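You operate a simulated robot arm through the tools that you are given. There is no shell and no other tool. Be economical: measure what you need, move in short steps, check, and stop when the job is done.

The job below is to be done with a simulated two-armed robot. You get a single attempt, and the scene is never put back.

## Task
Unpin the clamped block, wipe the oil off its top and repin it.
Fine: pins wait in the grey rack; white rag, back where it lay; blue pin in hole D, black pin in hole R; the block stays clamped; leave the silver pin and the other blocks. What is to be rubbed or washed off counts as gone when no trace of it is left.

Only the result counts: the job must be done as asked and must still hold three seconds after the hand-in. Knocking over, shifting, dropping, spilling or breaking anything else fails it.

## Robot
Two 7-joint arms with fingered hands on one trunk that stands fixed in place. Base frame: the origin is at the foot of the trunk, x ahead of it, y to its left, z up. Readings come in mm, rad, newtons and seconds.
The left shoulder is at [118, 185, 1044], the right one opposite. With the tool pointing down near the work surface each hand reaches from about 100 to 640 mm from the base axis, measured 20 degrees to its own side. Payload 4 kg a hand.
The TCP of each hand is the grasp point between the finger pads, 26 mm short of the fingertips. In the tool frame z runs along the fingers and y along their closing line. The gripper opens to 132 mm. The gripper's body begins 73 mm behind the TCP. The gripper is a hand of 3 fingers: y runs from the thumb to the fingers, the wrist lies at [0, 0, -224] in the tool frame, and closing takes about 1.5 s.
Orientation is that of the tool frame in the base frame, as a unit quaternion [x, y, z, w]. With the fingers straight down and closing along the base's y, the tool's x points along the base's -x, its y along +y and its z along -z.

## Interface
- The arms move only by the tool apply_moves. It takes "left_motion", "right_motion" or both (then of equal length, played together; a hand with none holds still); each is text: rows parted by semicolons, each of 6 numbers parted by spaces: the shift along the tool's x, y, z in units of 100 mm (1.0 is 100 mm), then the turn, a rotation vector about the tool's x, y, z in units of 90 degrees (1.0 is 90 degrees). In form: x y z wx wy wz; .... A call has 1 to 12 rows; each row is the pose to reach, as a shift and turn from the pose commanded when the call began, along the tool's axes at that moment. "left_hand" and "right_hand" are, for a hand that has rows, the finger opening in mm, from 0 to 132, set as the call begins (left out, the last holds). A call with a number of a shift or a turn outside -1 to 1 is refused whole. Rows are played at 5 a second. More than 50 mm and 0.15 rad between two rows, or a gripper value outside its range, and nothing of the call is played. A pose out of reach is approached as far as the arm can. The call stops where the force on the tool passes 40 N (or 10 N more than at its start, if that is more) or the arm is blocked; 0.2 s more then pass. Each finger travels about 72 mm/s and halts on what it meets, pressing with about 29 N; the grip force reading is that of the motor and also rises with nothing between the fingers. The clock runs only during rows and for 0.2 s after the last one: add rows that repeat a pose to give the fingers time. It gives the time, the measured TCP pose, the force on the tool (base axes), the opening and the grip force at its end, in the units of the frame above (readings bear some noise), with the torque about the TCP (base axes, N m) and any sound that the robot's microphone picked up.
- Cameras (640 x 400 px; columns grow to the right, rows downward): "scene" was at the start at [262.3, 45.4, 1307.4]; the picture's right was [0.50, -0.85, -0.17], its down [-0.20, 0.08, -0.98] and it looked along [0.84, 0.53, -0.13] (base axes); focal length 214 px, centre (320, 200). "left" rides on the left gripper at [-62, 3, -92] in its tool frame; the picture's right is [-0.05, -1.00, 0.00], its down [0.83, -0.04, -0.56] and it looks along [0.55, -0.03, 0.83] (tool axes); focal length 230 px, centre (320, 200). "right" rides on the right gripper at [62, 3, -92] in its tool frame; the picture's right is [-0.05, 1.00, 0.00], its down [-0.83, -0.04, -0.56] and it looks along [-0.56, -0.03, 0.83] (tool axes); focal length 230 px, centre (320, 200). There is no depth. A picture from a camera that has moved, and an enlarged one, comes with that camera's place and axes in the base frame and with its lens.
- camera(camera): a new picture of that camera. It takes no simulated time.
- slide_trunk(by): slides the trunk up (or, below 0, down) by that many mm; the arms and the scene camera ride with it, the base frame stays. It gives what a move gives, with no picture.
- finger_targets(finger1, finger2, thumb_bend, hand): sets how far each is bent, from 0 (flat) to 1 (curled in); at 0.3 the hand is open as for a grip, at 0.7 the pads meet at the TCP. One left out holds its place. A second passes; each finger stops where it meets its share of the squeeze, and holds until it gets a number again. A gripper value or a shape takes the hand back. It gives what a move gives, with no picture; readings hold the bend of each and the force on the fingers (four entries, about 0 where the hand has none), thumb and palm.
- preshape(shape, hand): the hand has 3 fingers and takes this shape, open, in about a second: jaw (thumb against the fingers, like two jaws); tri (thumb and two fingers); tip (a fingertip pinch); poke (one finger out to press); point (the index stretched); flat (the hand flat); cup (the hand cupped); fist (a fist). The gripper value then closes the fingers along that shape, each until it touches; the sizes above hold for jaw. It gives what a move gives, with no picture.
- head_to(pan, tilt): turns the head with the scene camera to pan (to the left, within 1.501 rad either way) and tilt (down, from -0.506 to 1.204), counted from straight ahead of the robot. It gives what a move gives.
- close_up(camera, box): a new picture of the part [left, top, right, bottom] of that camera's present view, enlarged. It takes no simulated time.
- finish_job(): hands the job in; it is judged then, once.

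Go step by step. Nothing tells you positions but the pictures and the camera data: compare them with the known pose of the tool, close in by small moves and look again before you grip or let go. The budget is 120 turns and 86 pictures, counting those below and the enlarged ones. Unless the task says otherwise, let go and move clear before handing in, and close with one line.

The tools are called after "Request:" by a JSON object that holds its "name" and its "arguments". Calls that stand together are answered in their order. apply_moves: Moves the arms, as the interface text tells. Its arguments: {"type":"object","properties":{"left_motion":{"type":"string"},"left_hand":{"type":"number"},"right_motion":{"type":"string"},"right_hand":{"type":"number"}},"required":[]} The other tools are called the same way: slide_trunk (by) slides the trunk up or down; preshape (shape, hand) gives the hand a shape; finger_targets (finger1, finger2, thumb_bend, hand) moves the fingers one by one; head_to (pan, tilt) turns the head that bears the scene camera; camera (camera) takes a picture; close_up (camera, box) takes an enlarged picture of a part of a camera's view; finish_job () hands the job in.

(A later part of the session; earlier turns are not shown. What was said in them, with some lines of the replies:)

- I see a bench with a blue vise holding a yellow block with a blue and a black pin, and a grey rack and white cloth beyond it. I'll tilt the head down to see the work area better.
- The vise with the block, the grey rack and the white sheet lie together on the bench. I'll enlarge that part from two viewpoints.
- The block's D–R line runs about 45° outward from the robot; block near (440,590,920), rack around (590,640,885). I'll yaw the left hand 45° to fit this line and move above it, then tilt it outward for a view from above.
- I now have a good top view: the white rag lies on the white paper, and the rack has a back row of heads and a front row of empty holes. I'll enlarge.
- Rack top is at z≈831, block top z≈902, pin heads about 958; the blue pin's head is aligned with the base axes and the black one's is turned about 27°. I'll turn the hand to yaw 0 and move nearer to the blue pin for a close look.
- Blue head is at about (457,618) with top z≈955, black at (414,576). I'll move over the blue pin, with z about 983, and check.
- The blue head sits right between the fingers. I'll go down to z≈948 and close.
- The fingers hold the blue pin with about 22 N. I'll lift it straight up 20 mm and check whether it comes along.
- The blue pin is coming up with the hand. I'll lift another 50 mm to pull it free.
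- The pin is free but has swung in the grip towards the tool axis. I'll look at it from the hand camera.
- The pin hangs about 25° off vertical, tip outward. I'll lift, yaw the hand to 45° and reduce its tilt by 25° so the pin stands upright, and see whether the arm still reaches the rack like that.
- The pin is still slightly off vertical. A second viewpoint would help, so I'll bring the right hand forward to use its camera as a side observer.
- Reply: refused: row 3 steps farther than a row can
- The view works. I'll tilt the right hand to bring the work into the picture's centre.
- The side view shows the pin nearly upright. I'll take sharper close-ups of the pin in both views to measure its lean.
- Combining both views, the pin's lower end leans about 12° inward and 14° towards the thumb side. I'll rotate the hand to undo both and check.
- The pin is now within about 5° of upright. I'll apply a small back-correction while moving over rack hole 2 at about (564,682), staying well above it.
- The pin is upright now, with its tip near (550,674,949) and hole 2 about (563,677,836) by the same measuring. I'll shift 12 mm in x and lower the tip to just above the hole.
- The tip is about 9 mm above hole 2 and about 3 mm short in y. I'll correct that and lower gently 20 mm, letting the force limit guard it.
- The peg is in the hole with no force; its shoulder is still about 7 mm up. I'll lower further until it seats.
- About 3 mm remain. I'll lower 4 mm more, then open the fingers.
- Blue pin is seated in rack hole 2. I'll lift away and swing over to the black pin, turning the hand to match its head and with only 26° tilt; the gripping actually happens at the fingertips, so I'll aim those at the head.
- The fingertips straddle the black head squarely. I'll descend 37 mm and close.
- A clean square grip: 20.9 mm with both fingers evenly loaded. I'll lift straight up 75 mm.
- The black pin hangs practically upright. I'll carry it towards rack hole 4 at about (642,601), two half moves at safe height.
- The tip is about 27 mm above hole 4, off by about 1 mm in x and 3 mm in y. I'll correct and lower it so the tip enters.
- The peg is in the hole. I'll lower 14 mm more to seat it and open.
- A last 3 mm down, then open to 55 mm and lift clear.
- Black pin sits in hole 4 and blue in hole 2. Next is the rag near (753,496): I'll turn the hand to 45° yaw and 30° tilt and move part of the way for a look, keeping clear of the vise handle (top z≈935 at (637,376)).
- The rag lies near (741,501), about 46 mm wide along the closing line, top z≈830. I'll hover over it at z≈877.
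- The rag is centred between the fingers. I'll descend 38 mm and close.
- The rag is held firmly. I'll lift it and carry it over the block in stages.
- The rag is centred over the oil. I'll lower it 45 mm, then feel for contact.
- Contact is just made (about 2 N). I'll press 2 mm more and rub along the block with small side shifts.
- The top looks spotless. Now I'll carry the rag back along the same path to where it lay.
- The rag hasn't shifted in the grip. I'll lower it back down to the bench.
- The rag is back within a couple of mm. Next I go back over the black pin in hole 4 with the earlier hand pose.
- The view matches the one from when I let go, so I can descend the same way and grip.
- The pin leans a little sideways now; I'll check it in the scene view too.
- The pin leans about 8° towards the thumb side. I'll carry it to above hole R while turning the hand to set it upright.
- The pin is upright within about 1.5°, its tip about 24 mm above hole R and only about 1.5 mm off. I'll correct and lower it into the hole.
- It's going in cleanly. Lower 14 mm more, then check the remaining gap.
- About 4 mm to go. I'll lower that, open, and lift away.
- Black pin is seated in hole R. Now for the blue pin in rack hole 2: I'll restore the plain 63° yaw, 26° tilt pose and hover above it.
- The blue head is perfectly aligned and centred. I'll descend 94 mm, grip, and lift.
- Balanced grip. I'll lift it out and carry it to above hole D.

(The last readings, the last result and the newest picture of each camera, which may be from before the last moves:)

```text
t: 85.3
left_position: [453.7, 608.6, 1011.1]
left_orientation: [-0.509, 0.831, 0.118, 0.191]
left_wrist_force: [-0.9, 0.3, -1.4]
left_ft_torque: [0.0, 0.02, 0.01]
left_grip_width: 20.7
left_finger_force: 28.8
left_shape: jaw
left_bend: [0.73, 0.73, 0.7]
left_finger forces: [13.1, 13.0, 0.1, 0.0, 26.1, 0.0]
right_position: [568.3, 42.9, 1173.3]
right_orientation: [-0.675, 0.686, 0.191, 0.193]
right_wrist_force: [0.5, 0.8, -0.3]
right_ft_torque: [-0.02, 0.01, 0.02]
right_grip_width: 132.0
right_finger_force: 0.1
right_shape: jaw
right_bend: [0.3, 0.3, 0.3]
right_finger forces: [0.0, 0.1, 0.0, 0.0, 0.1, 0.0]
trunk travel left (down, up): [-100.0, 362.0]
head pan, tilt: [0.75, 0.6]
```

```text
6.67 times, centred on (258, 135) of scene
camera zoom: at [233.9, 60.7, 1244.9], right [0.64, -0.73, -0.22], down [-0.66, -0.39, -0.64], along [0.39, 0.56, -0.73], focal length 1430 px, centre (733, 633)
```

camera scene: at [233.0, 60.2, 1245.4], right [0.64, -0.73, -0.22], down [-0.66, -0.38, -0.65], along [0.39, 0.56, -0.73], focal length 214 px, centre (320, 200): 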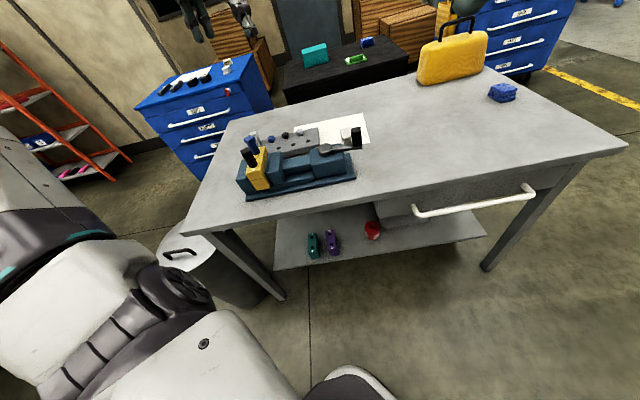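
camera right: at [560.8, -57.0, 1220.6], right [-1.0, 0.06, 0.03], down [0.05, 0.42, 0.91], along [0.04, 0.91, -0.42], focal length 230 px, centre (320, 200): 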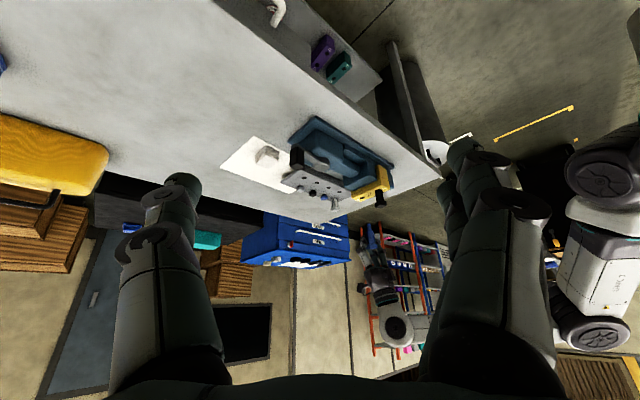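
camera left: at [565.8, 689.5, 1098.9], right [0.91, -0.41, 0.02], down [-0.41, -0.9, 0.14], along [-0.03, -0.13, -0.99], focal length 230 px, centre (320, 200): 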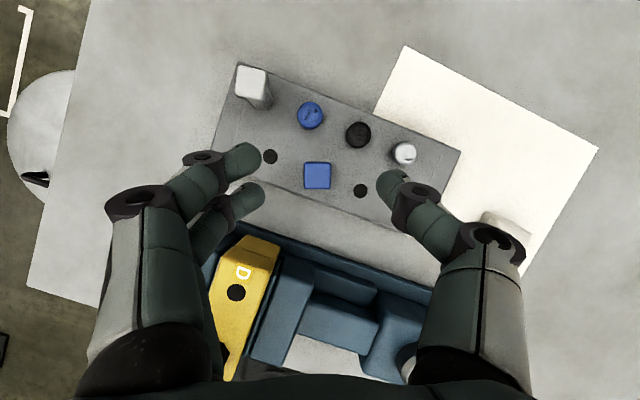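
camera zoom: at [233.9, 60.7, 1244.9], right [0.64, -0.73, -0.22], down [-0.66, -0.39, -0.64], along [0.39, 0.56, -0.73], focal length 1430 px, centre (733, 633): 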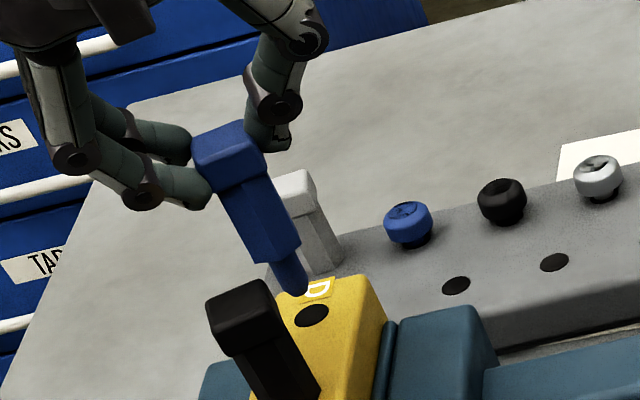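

The pin is upright, tip about 12 mm over hole D. I'll shift about 2 mm and lower 6 mm, then look closer before entering.

Request:
{"name": "apply_moves", "arguments": {"left_motion": "0.01 -0.022 -0.005 0 0 0; 0.036 -0.022 0.049 0 0 0; 0.036 -0.022 0.049 0 0 0"}}

Request:
{"name": "close_up", "arguments": {"camera": "scene", "box": [236, 130, 284, 160]}}

Request:
{"name": "close_up", "arguments": {"camera": "right", "box": [338, 180, 386, 210]}}

```text
t: 86.1
left_position: [453.5, 606.8, 1005.7]
left_orientation: [-0.51, 0.831, 0.118, 0.191]
left_wrist_force: [-0.2, -0.5, -0.9]
left_ft_torque: [0.01, 0.01, 0.05]
left_grip_width: 20.5
left_finger_force: 29.0
left_shape: jaw
left_bend: [0.73, 0.73, 0.7]
left_finger forces: [13.1, 13.0, 0.0, 0.1, 26.1, 0.0]
right_position: [568.4, 41.4, 1174.5]
right_orientation: [-0.676, 0.686, 0.191, 0.192]
right_wrist_force: [0.4, 0.5, 0.4]
right_ft_torque: [-0.01, -0.01, 0.06]
right_grip_width: 132.2
right_finger_force: 0.0
right_shape: jaw
right_bend: [0.3, 0.3, 0.3]
right_finger forces: [0.1, 0.1, 0.0, 0.0, 0.1, 0.0]
trunk travel left (down, up): [-100.0, 362.0]
head pan, tilt: [0.75, 0.6]
```

```text
13.33 times, centred on (260, 145) of scene
camera zoom: at [232.8, 60.0, 1245.3], right [0.64, -0.73, -0.22], down [-0.66, -0.39, -0.65], along [0.39, 0.56, -0.73], focal length 2860 px, centre (1120, 933)
```

zoom: 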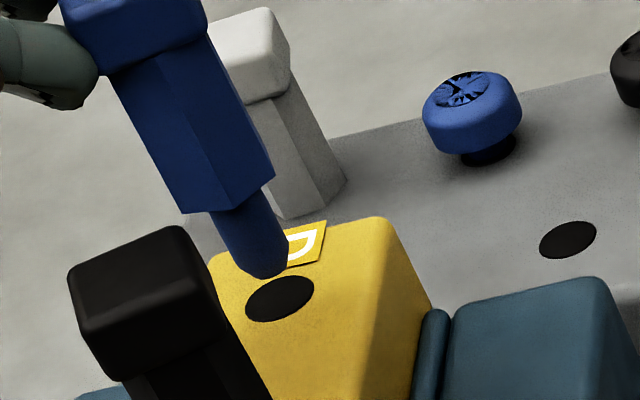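

```text
13.33 times, centred on (362, 195) of right
camera zoom: at [561.2, -57.6, 1220.3], right [-1.0, 0.06, 0.03], down [0.05, 0.42, 0.91], along [0.04, 0.91, -0.42], focal length 3068 px, centre (-240, 267)
```

zoom: 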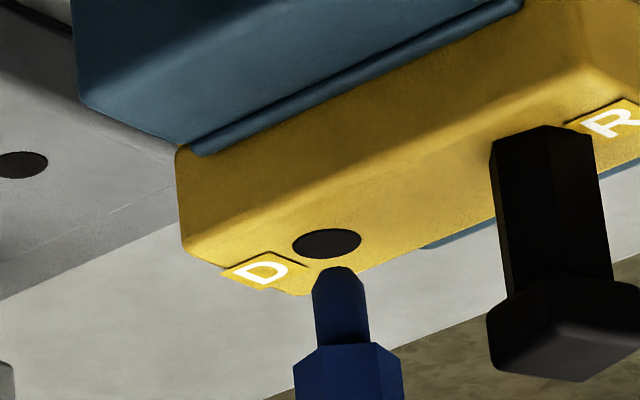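

The sharper views give a correction of +1 mm x and +3 mm y. I'll apply it and lower 16 mm.

Request:
{"name": "apply_moves", "arguments": {"left_motion": "-0.028 0.005 0.014 0 0 0; -0.006 0.005 0.059 0 0 0; 0.016 0.005 0.104 0 0 0; 0.042 0.005 0.158 0 0 0"}}

Request:
{"name": "close_up", "arguments": {"camera": "scene", "box": [236, 130, 284, 160]}}

```text
t: 87.1
left_position: [453.6, 610.7, 989.9]
left_orientation: [-0.51, 0.83, 0.118, 0.19]
left_wrist_force: [-0.4, -0.2, -0.8]
left_ft_torque: [-0.01, 0.0, -0.03]
left_grip_width: 20.7
left_finger_force: 29.0
left_shape: jaw
left_bend: [0.73, 0.73, 0.7]
left_finger forces: [13.0, 13.0, 0.1, 0.0, 26.1, 0.0]
right_position: [567.3, 43.0, 1174.6]
right_orientation: [-0.675, 0.686, 0.19, 0.193]
right_wrist_force: [-0.1, 0.3, 0.0]
right_ft_torque: [-0.02, 0.0, -0.01]
right_grip_width: 131.7
right_finger_force: 0.1
right_shape: jaw
right_bend: [0.3, 0.3, 0.3]
right_finger forces: [0.0, 0.0, 0.0, 0.0, 0.1, 0.1]
trunk travel left (down, up): [-100.0, 362.0]
head pan, tilt: [0.75, 0.6]
```

```text
13.33 times, centred on (260, 145) of scene
camera zoom: at [233.1, 60.3, 1245.3], right [0.64, -0.73, -0.22], down [-0.66, -0.39, -0.64], along [0.39, 0.56, -0.73], focal length 2860 px, centre (1120, 933)
```

zoom: 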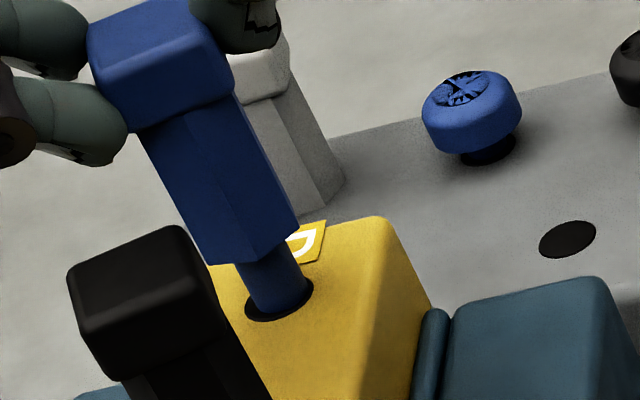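

It is in hole D. I'll lower 17 mm and check.

Request:
{"name": "apply_moves", "arguments": {"left_motion": "0.022 0 0.045 0 0 0; 0.044 0 0.09 0 0 0; 0.061 0 0.126 0 0 0; 0.0745 0 0.153 0 0 0; 0.0745 0 0.153 0 0 0"}}

Request:
{"name": "close_up", "arguments": {"camera": "right", "box": [338, 180, 386, 210]}}

```text
t: 88.3
left_position: [453.6, 611.9, 972.0]
left_orientation: [-0.51, 0.831, 0.117, 0.191]
left_wrist_force: [-0.1, 0.0, -0.1]
left_ft_torque: [-0.02, 0.02, -0.01]
left_grip_width: 20.7
left_finger_force: 29.4
left_shape: jaw
left_bend: [0.73, 0.73, 0.7]
left_finger forces: [13.1, 13.0, 0.0, 0.1, 26.1, 0.0]
right_position: [567.9, 43.5, 1174.4]
right_orientation: [-0.675, 0.686, 0.191, 0.193]
right_wrist_force: [-0.1, 0.8, 0.5]
right_ft_torque: [0.01, 0.01, 0.0]
right_grip_width: 132.1
right_finger_force: 0.1
right_shape: jaw
right_bend: [0.3, 0.3, 0.3]
right_finger forces: [0.1, 0.0, 0.0, 0.0, 0.0, 0.1]
trunk travel left (down, up): [-100.0, 362.0]
head pan, tilt: [0.75, 0.6]
```

```text
13.33 times, centred on (362, 195) of right
camera zoom: at [561.3, -57.4, 1220.2], right [-1.0, 0.06, 0.03], down [0.05, 0.42, 0.91], along [0.04, 0.91, -0.42], focal length 3068 px, centre (-240, 267)
```

zoom: 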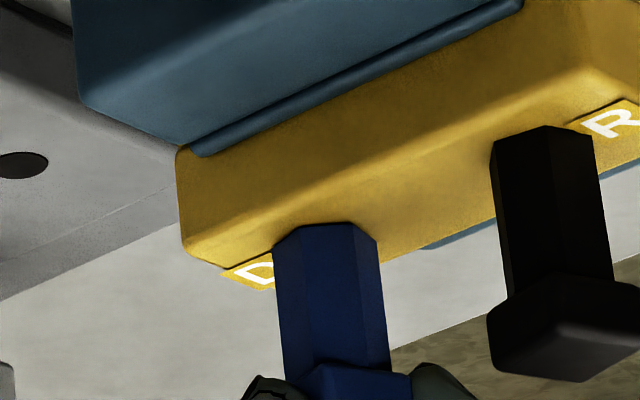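

Practically seated. One more mm or two, then open and lift clear.

Request:
{"name": "apply_moves", "arguments": {"left_motion": "0.005 0 0.01 0 0 0; 0.009 0 0.018 0 0 0; 0.009 0 0.018 0 0 0"}}

Request:
{"name": "apply_moves", "arguments": {"left_motion": "0 0 0 0 0 0; 0 0 0 0 0 0; 0 0 0 0 0 0; 0 0 0 0 0 0; 0 0 0 0 0 0; -0.088 0 -0.18 0 0 0; -0.176 0 -0.36 0 0 0; -0.264 0 -0.54 0 0 0; -0.37 0 -0.76 0 0 0; -0.46 0 -0.95 0 0 0", "left_hand": 62}}

Request:
{"name": "camera", "arguments": {"camera": "left"}}

Request:
{"name": "close_up", "arguments": {"camera": "right", "box": [340, 170, 404, 210]}}

Request:
{"name": "close_up", "arguments": {"camera": "scene", "box": [220, 100, 380, 200]}}

```text
t: 89.1
left_position: [453.4, 609.8, 972.2]
left_orientation: [-0.51, 0.83, 0.118, 0.192]
left_wrist_force: [0.7, 1.3, 5.2]
left_ft_torque: [0.05, -0.03, 0.01]
left_grip_width: 20.7
left_finger_force: 29.1
left_shape: jaw
left_bend: [0.73, 0.73, 0.7]
left_finger forces: [13.9, 13.6, 0.0, 0.0, 27.0, 0.1]
right_position: [566.9, 42.9, 1175.5]
right_orientation: [-0.676, 0.686, 0.19, 0.193]
right_wrist_force: [-0.6, 0.3, -0.3]
right_ft_torque: [-0.03, -0.02, 0.03]
right_grip_width: 132.0
right_finger_force: 0.2
right_shape: jaw
right_bend: [0.3, 0.3, 0.3]
right_finger forces: [0.1, 0.0, 0.0, 0.1, 0.0, 0.1]
trunk travel left (down, up): [-100.0, 362.0]
head pan, tilt: [0.75, 0.6]
```

```text
t: 91.3
left_position: [452.3, 610.4, 1076.6]
left_orientation: [-0.509, 0.831, 0.116, 0.191]
left_wrist_force: [0.1, -0.9, 0.0]
left_ft_torque: [-0.02, 0.01, 0.01]
left_grip_width: 61.5
left_finger_force: 0.1
left_shape: jaw
left_bend: [0.73, 0.73, 0.7]
left_finger forces: [0.0, 0.1, 0.1, 0.0, 0.0, 0.0]
right_position: [567.3, 43.2, 1172.9]
right_orientation: [-0.675, 0.686, 0.191, 0.195]
right_wrist_force: [0.3, 0.4, 0.6]
right_ft_torque: [-0.01, -0.02, -0.01]
right_grip_width: 132.1
right_finger_force: 0.0
right_shape: jaw
right_bend: [0.3, 0.3, 0.3]
right_finger forces: [0.0, 0.0, 0.0, 0.0, 0.0, 0.1]
trunk travel left (down, up): [-100.0, 362.0]
head pan, tilt: [0.75, 0.6]
```

```text
8 pictures are left
camera left: at [457.2, 625.4, 1184.6], right [0.91, -0.41, 0.02], down [-0.41, -0.9, 0.14], along [-0.04, -0.13, -0.99], focal length 230 px, centre (320, 200)
```

left: 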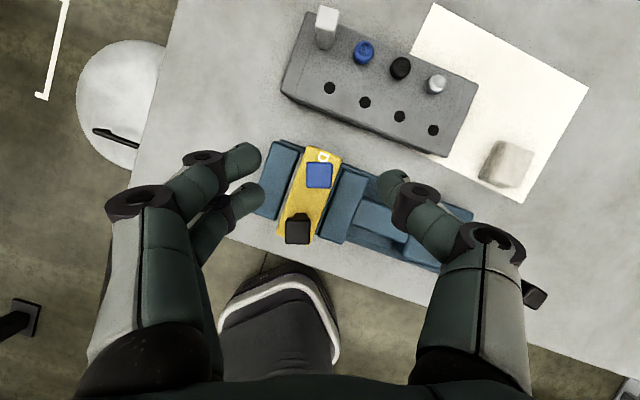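

```text
10.00 times, centred on (372, 190) of right
camera zoom: at [561.0, -57.7, 1220.4], right [-1.0, 0.06, 0.03], down [0.05, 0.42, 0.91], along [0.04, 0.91, -0.42], focal length 2301 px, centre (-200, 300)
```

zoom: 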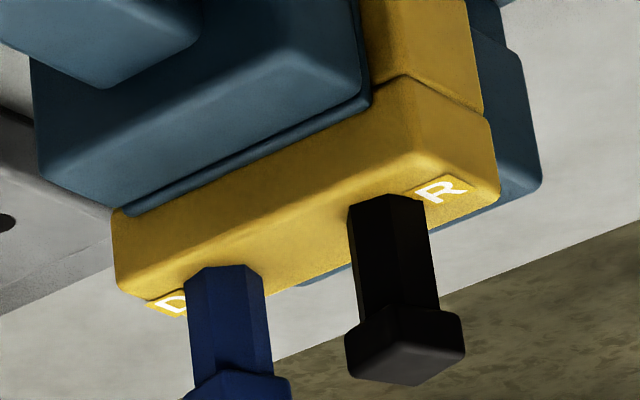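

```text
4.00 times, centred on (300, 150) of scene
camera zoom: at [232.7, 60.0, 1245.4], right [0.64, -0.73, -0.22], down [-0.66, -0.39, -0.65], along [0.39, 0.56, -0.73], focal length 858 px, centre (400, 400)
```

zoom: 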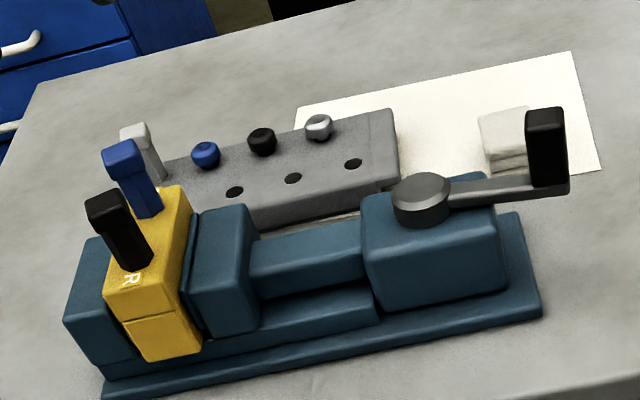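

Both pins are seated and the rag is back. One last enlarged look at the block's top from above.

Request:
{"name": "close_up", "arguments": {"camera": "left", "box": [270, 140, 350, 250]}}

```text
3.64 times, centred on (310, 195) of left
camera zoom: at [457.2, 625.4, 1184.6], right [0.91, -0.41, 0.02], down [-0.41, -0.9, 0.14], along [-0.04, -0.13, -0.99], focal length 837 px, centre (356, 218)
```

zoom: 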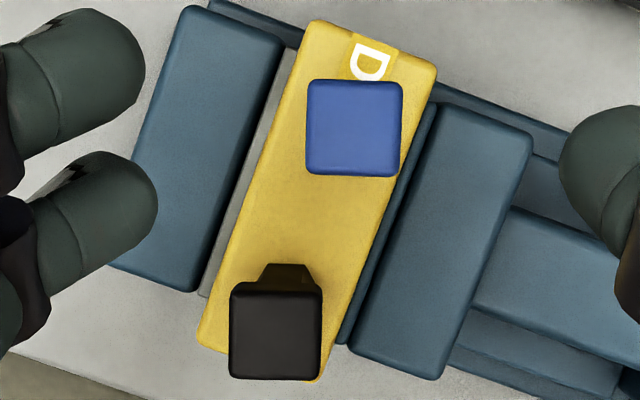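

The top is clean, both pins are in their holes and the hands are clear, so I'm handing in.

Request:
{"name": "finish_job", "arguments": {}}

```text
The job is handed in.
```

The block is wiped clean and repinned, with the blue pin in D and the black pin in R. It stayed clamped throughout. The rag is back within about 3 mm of where it lay, and the silver pin and other blocks were not touched.
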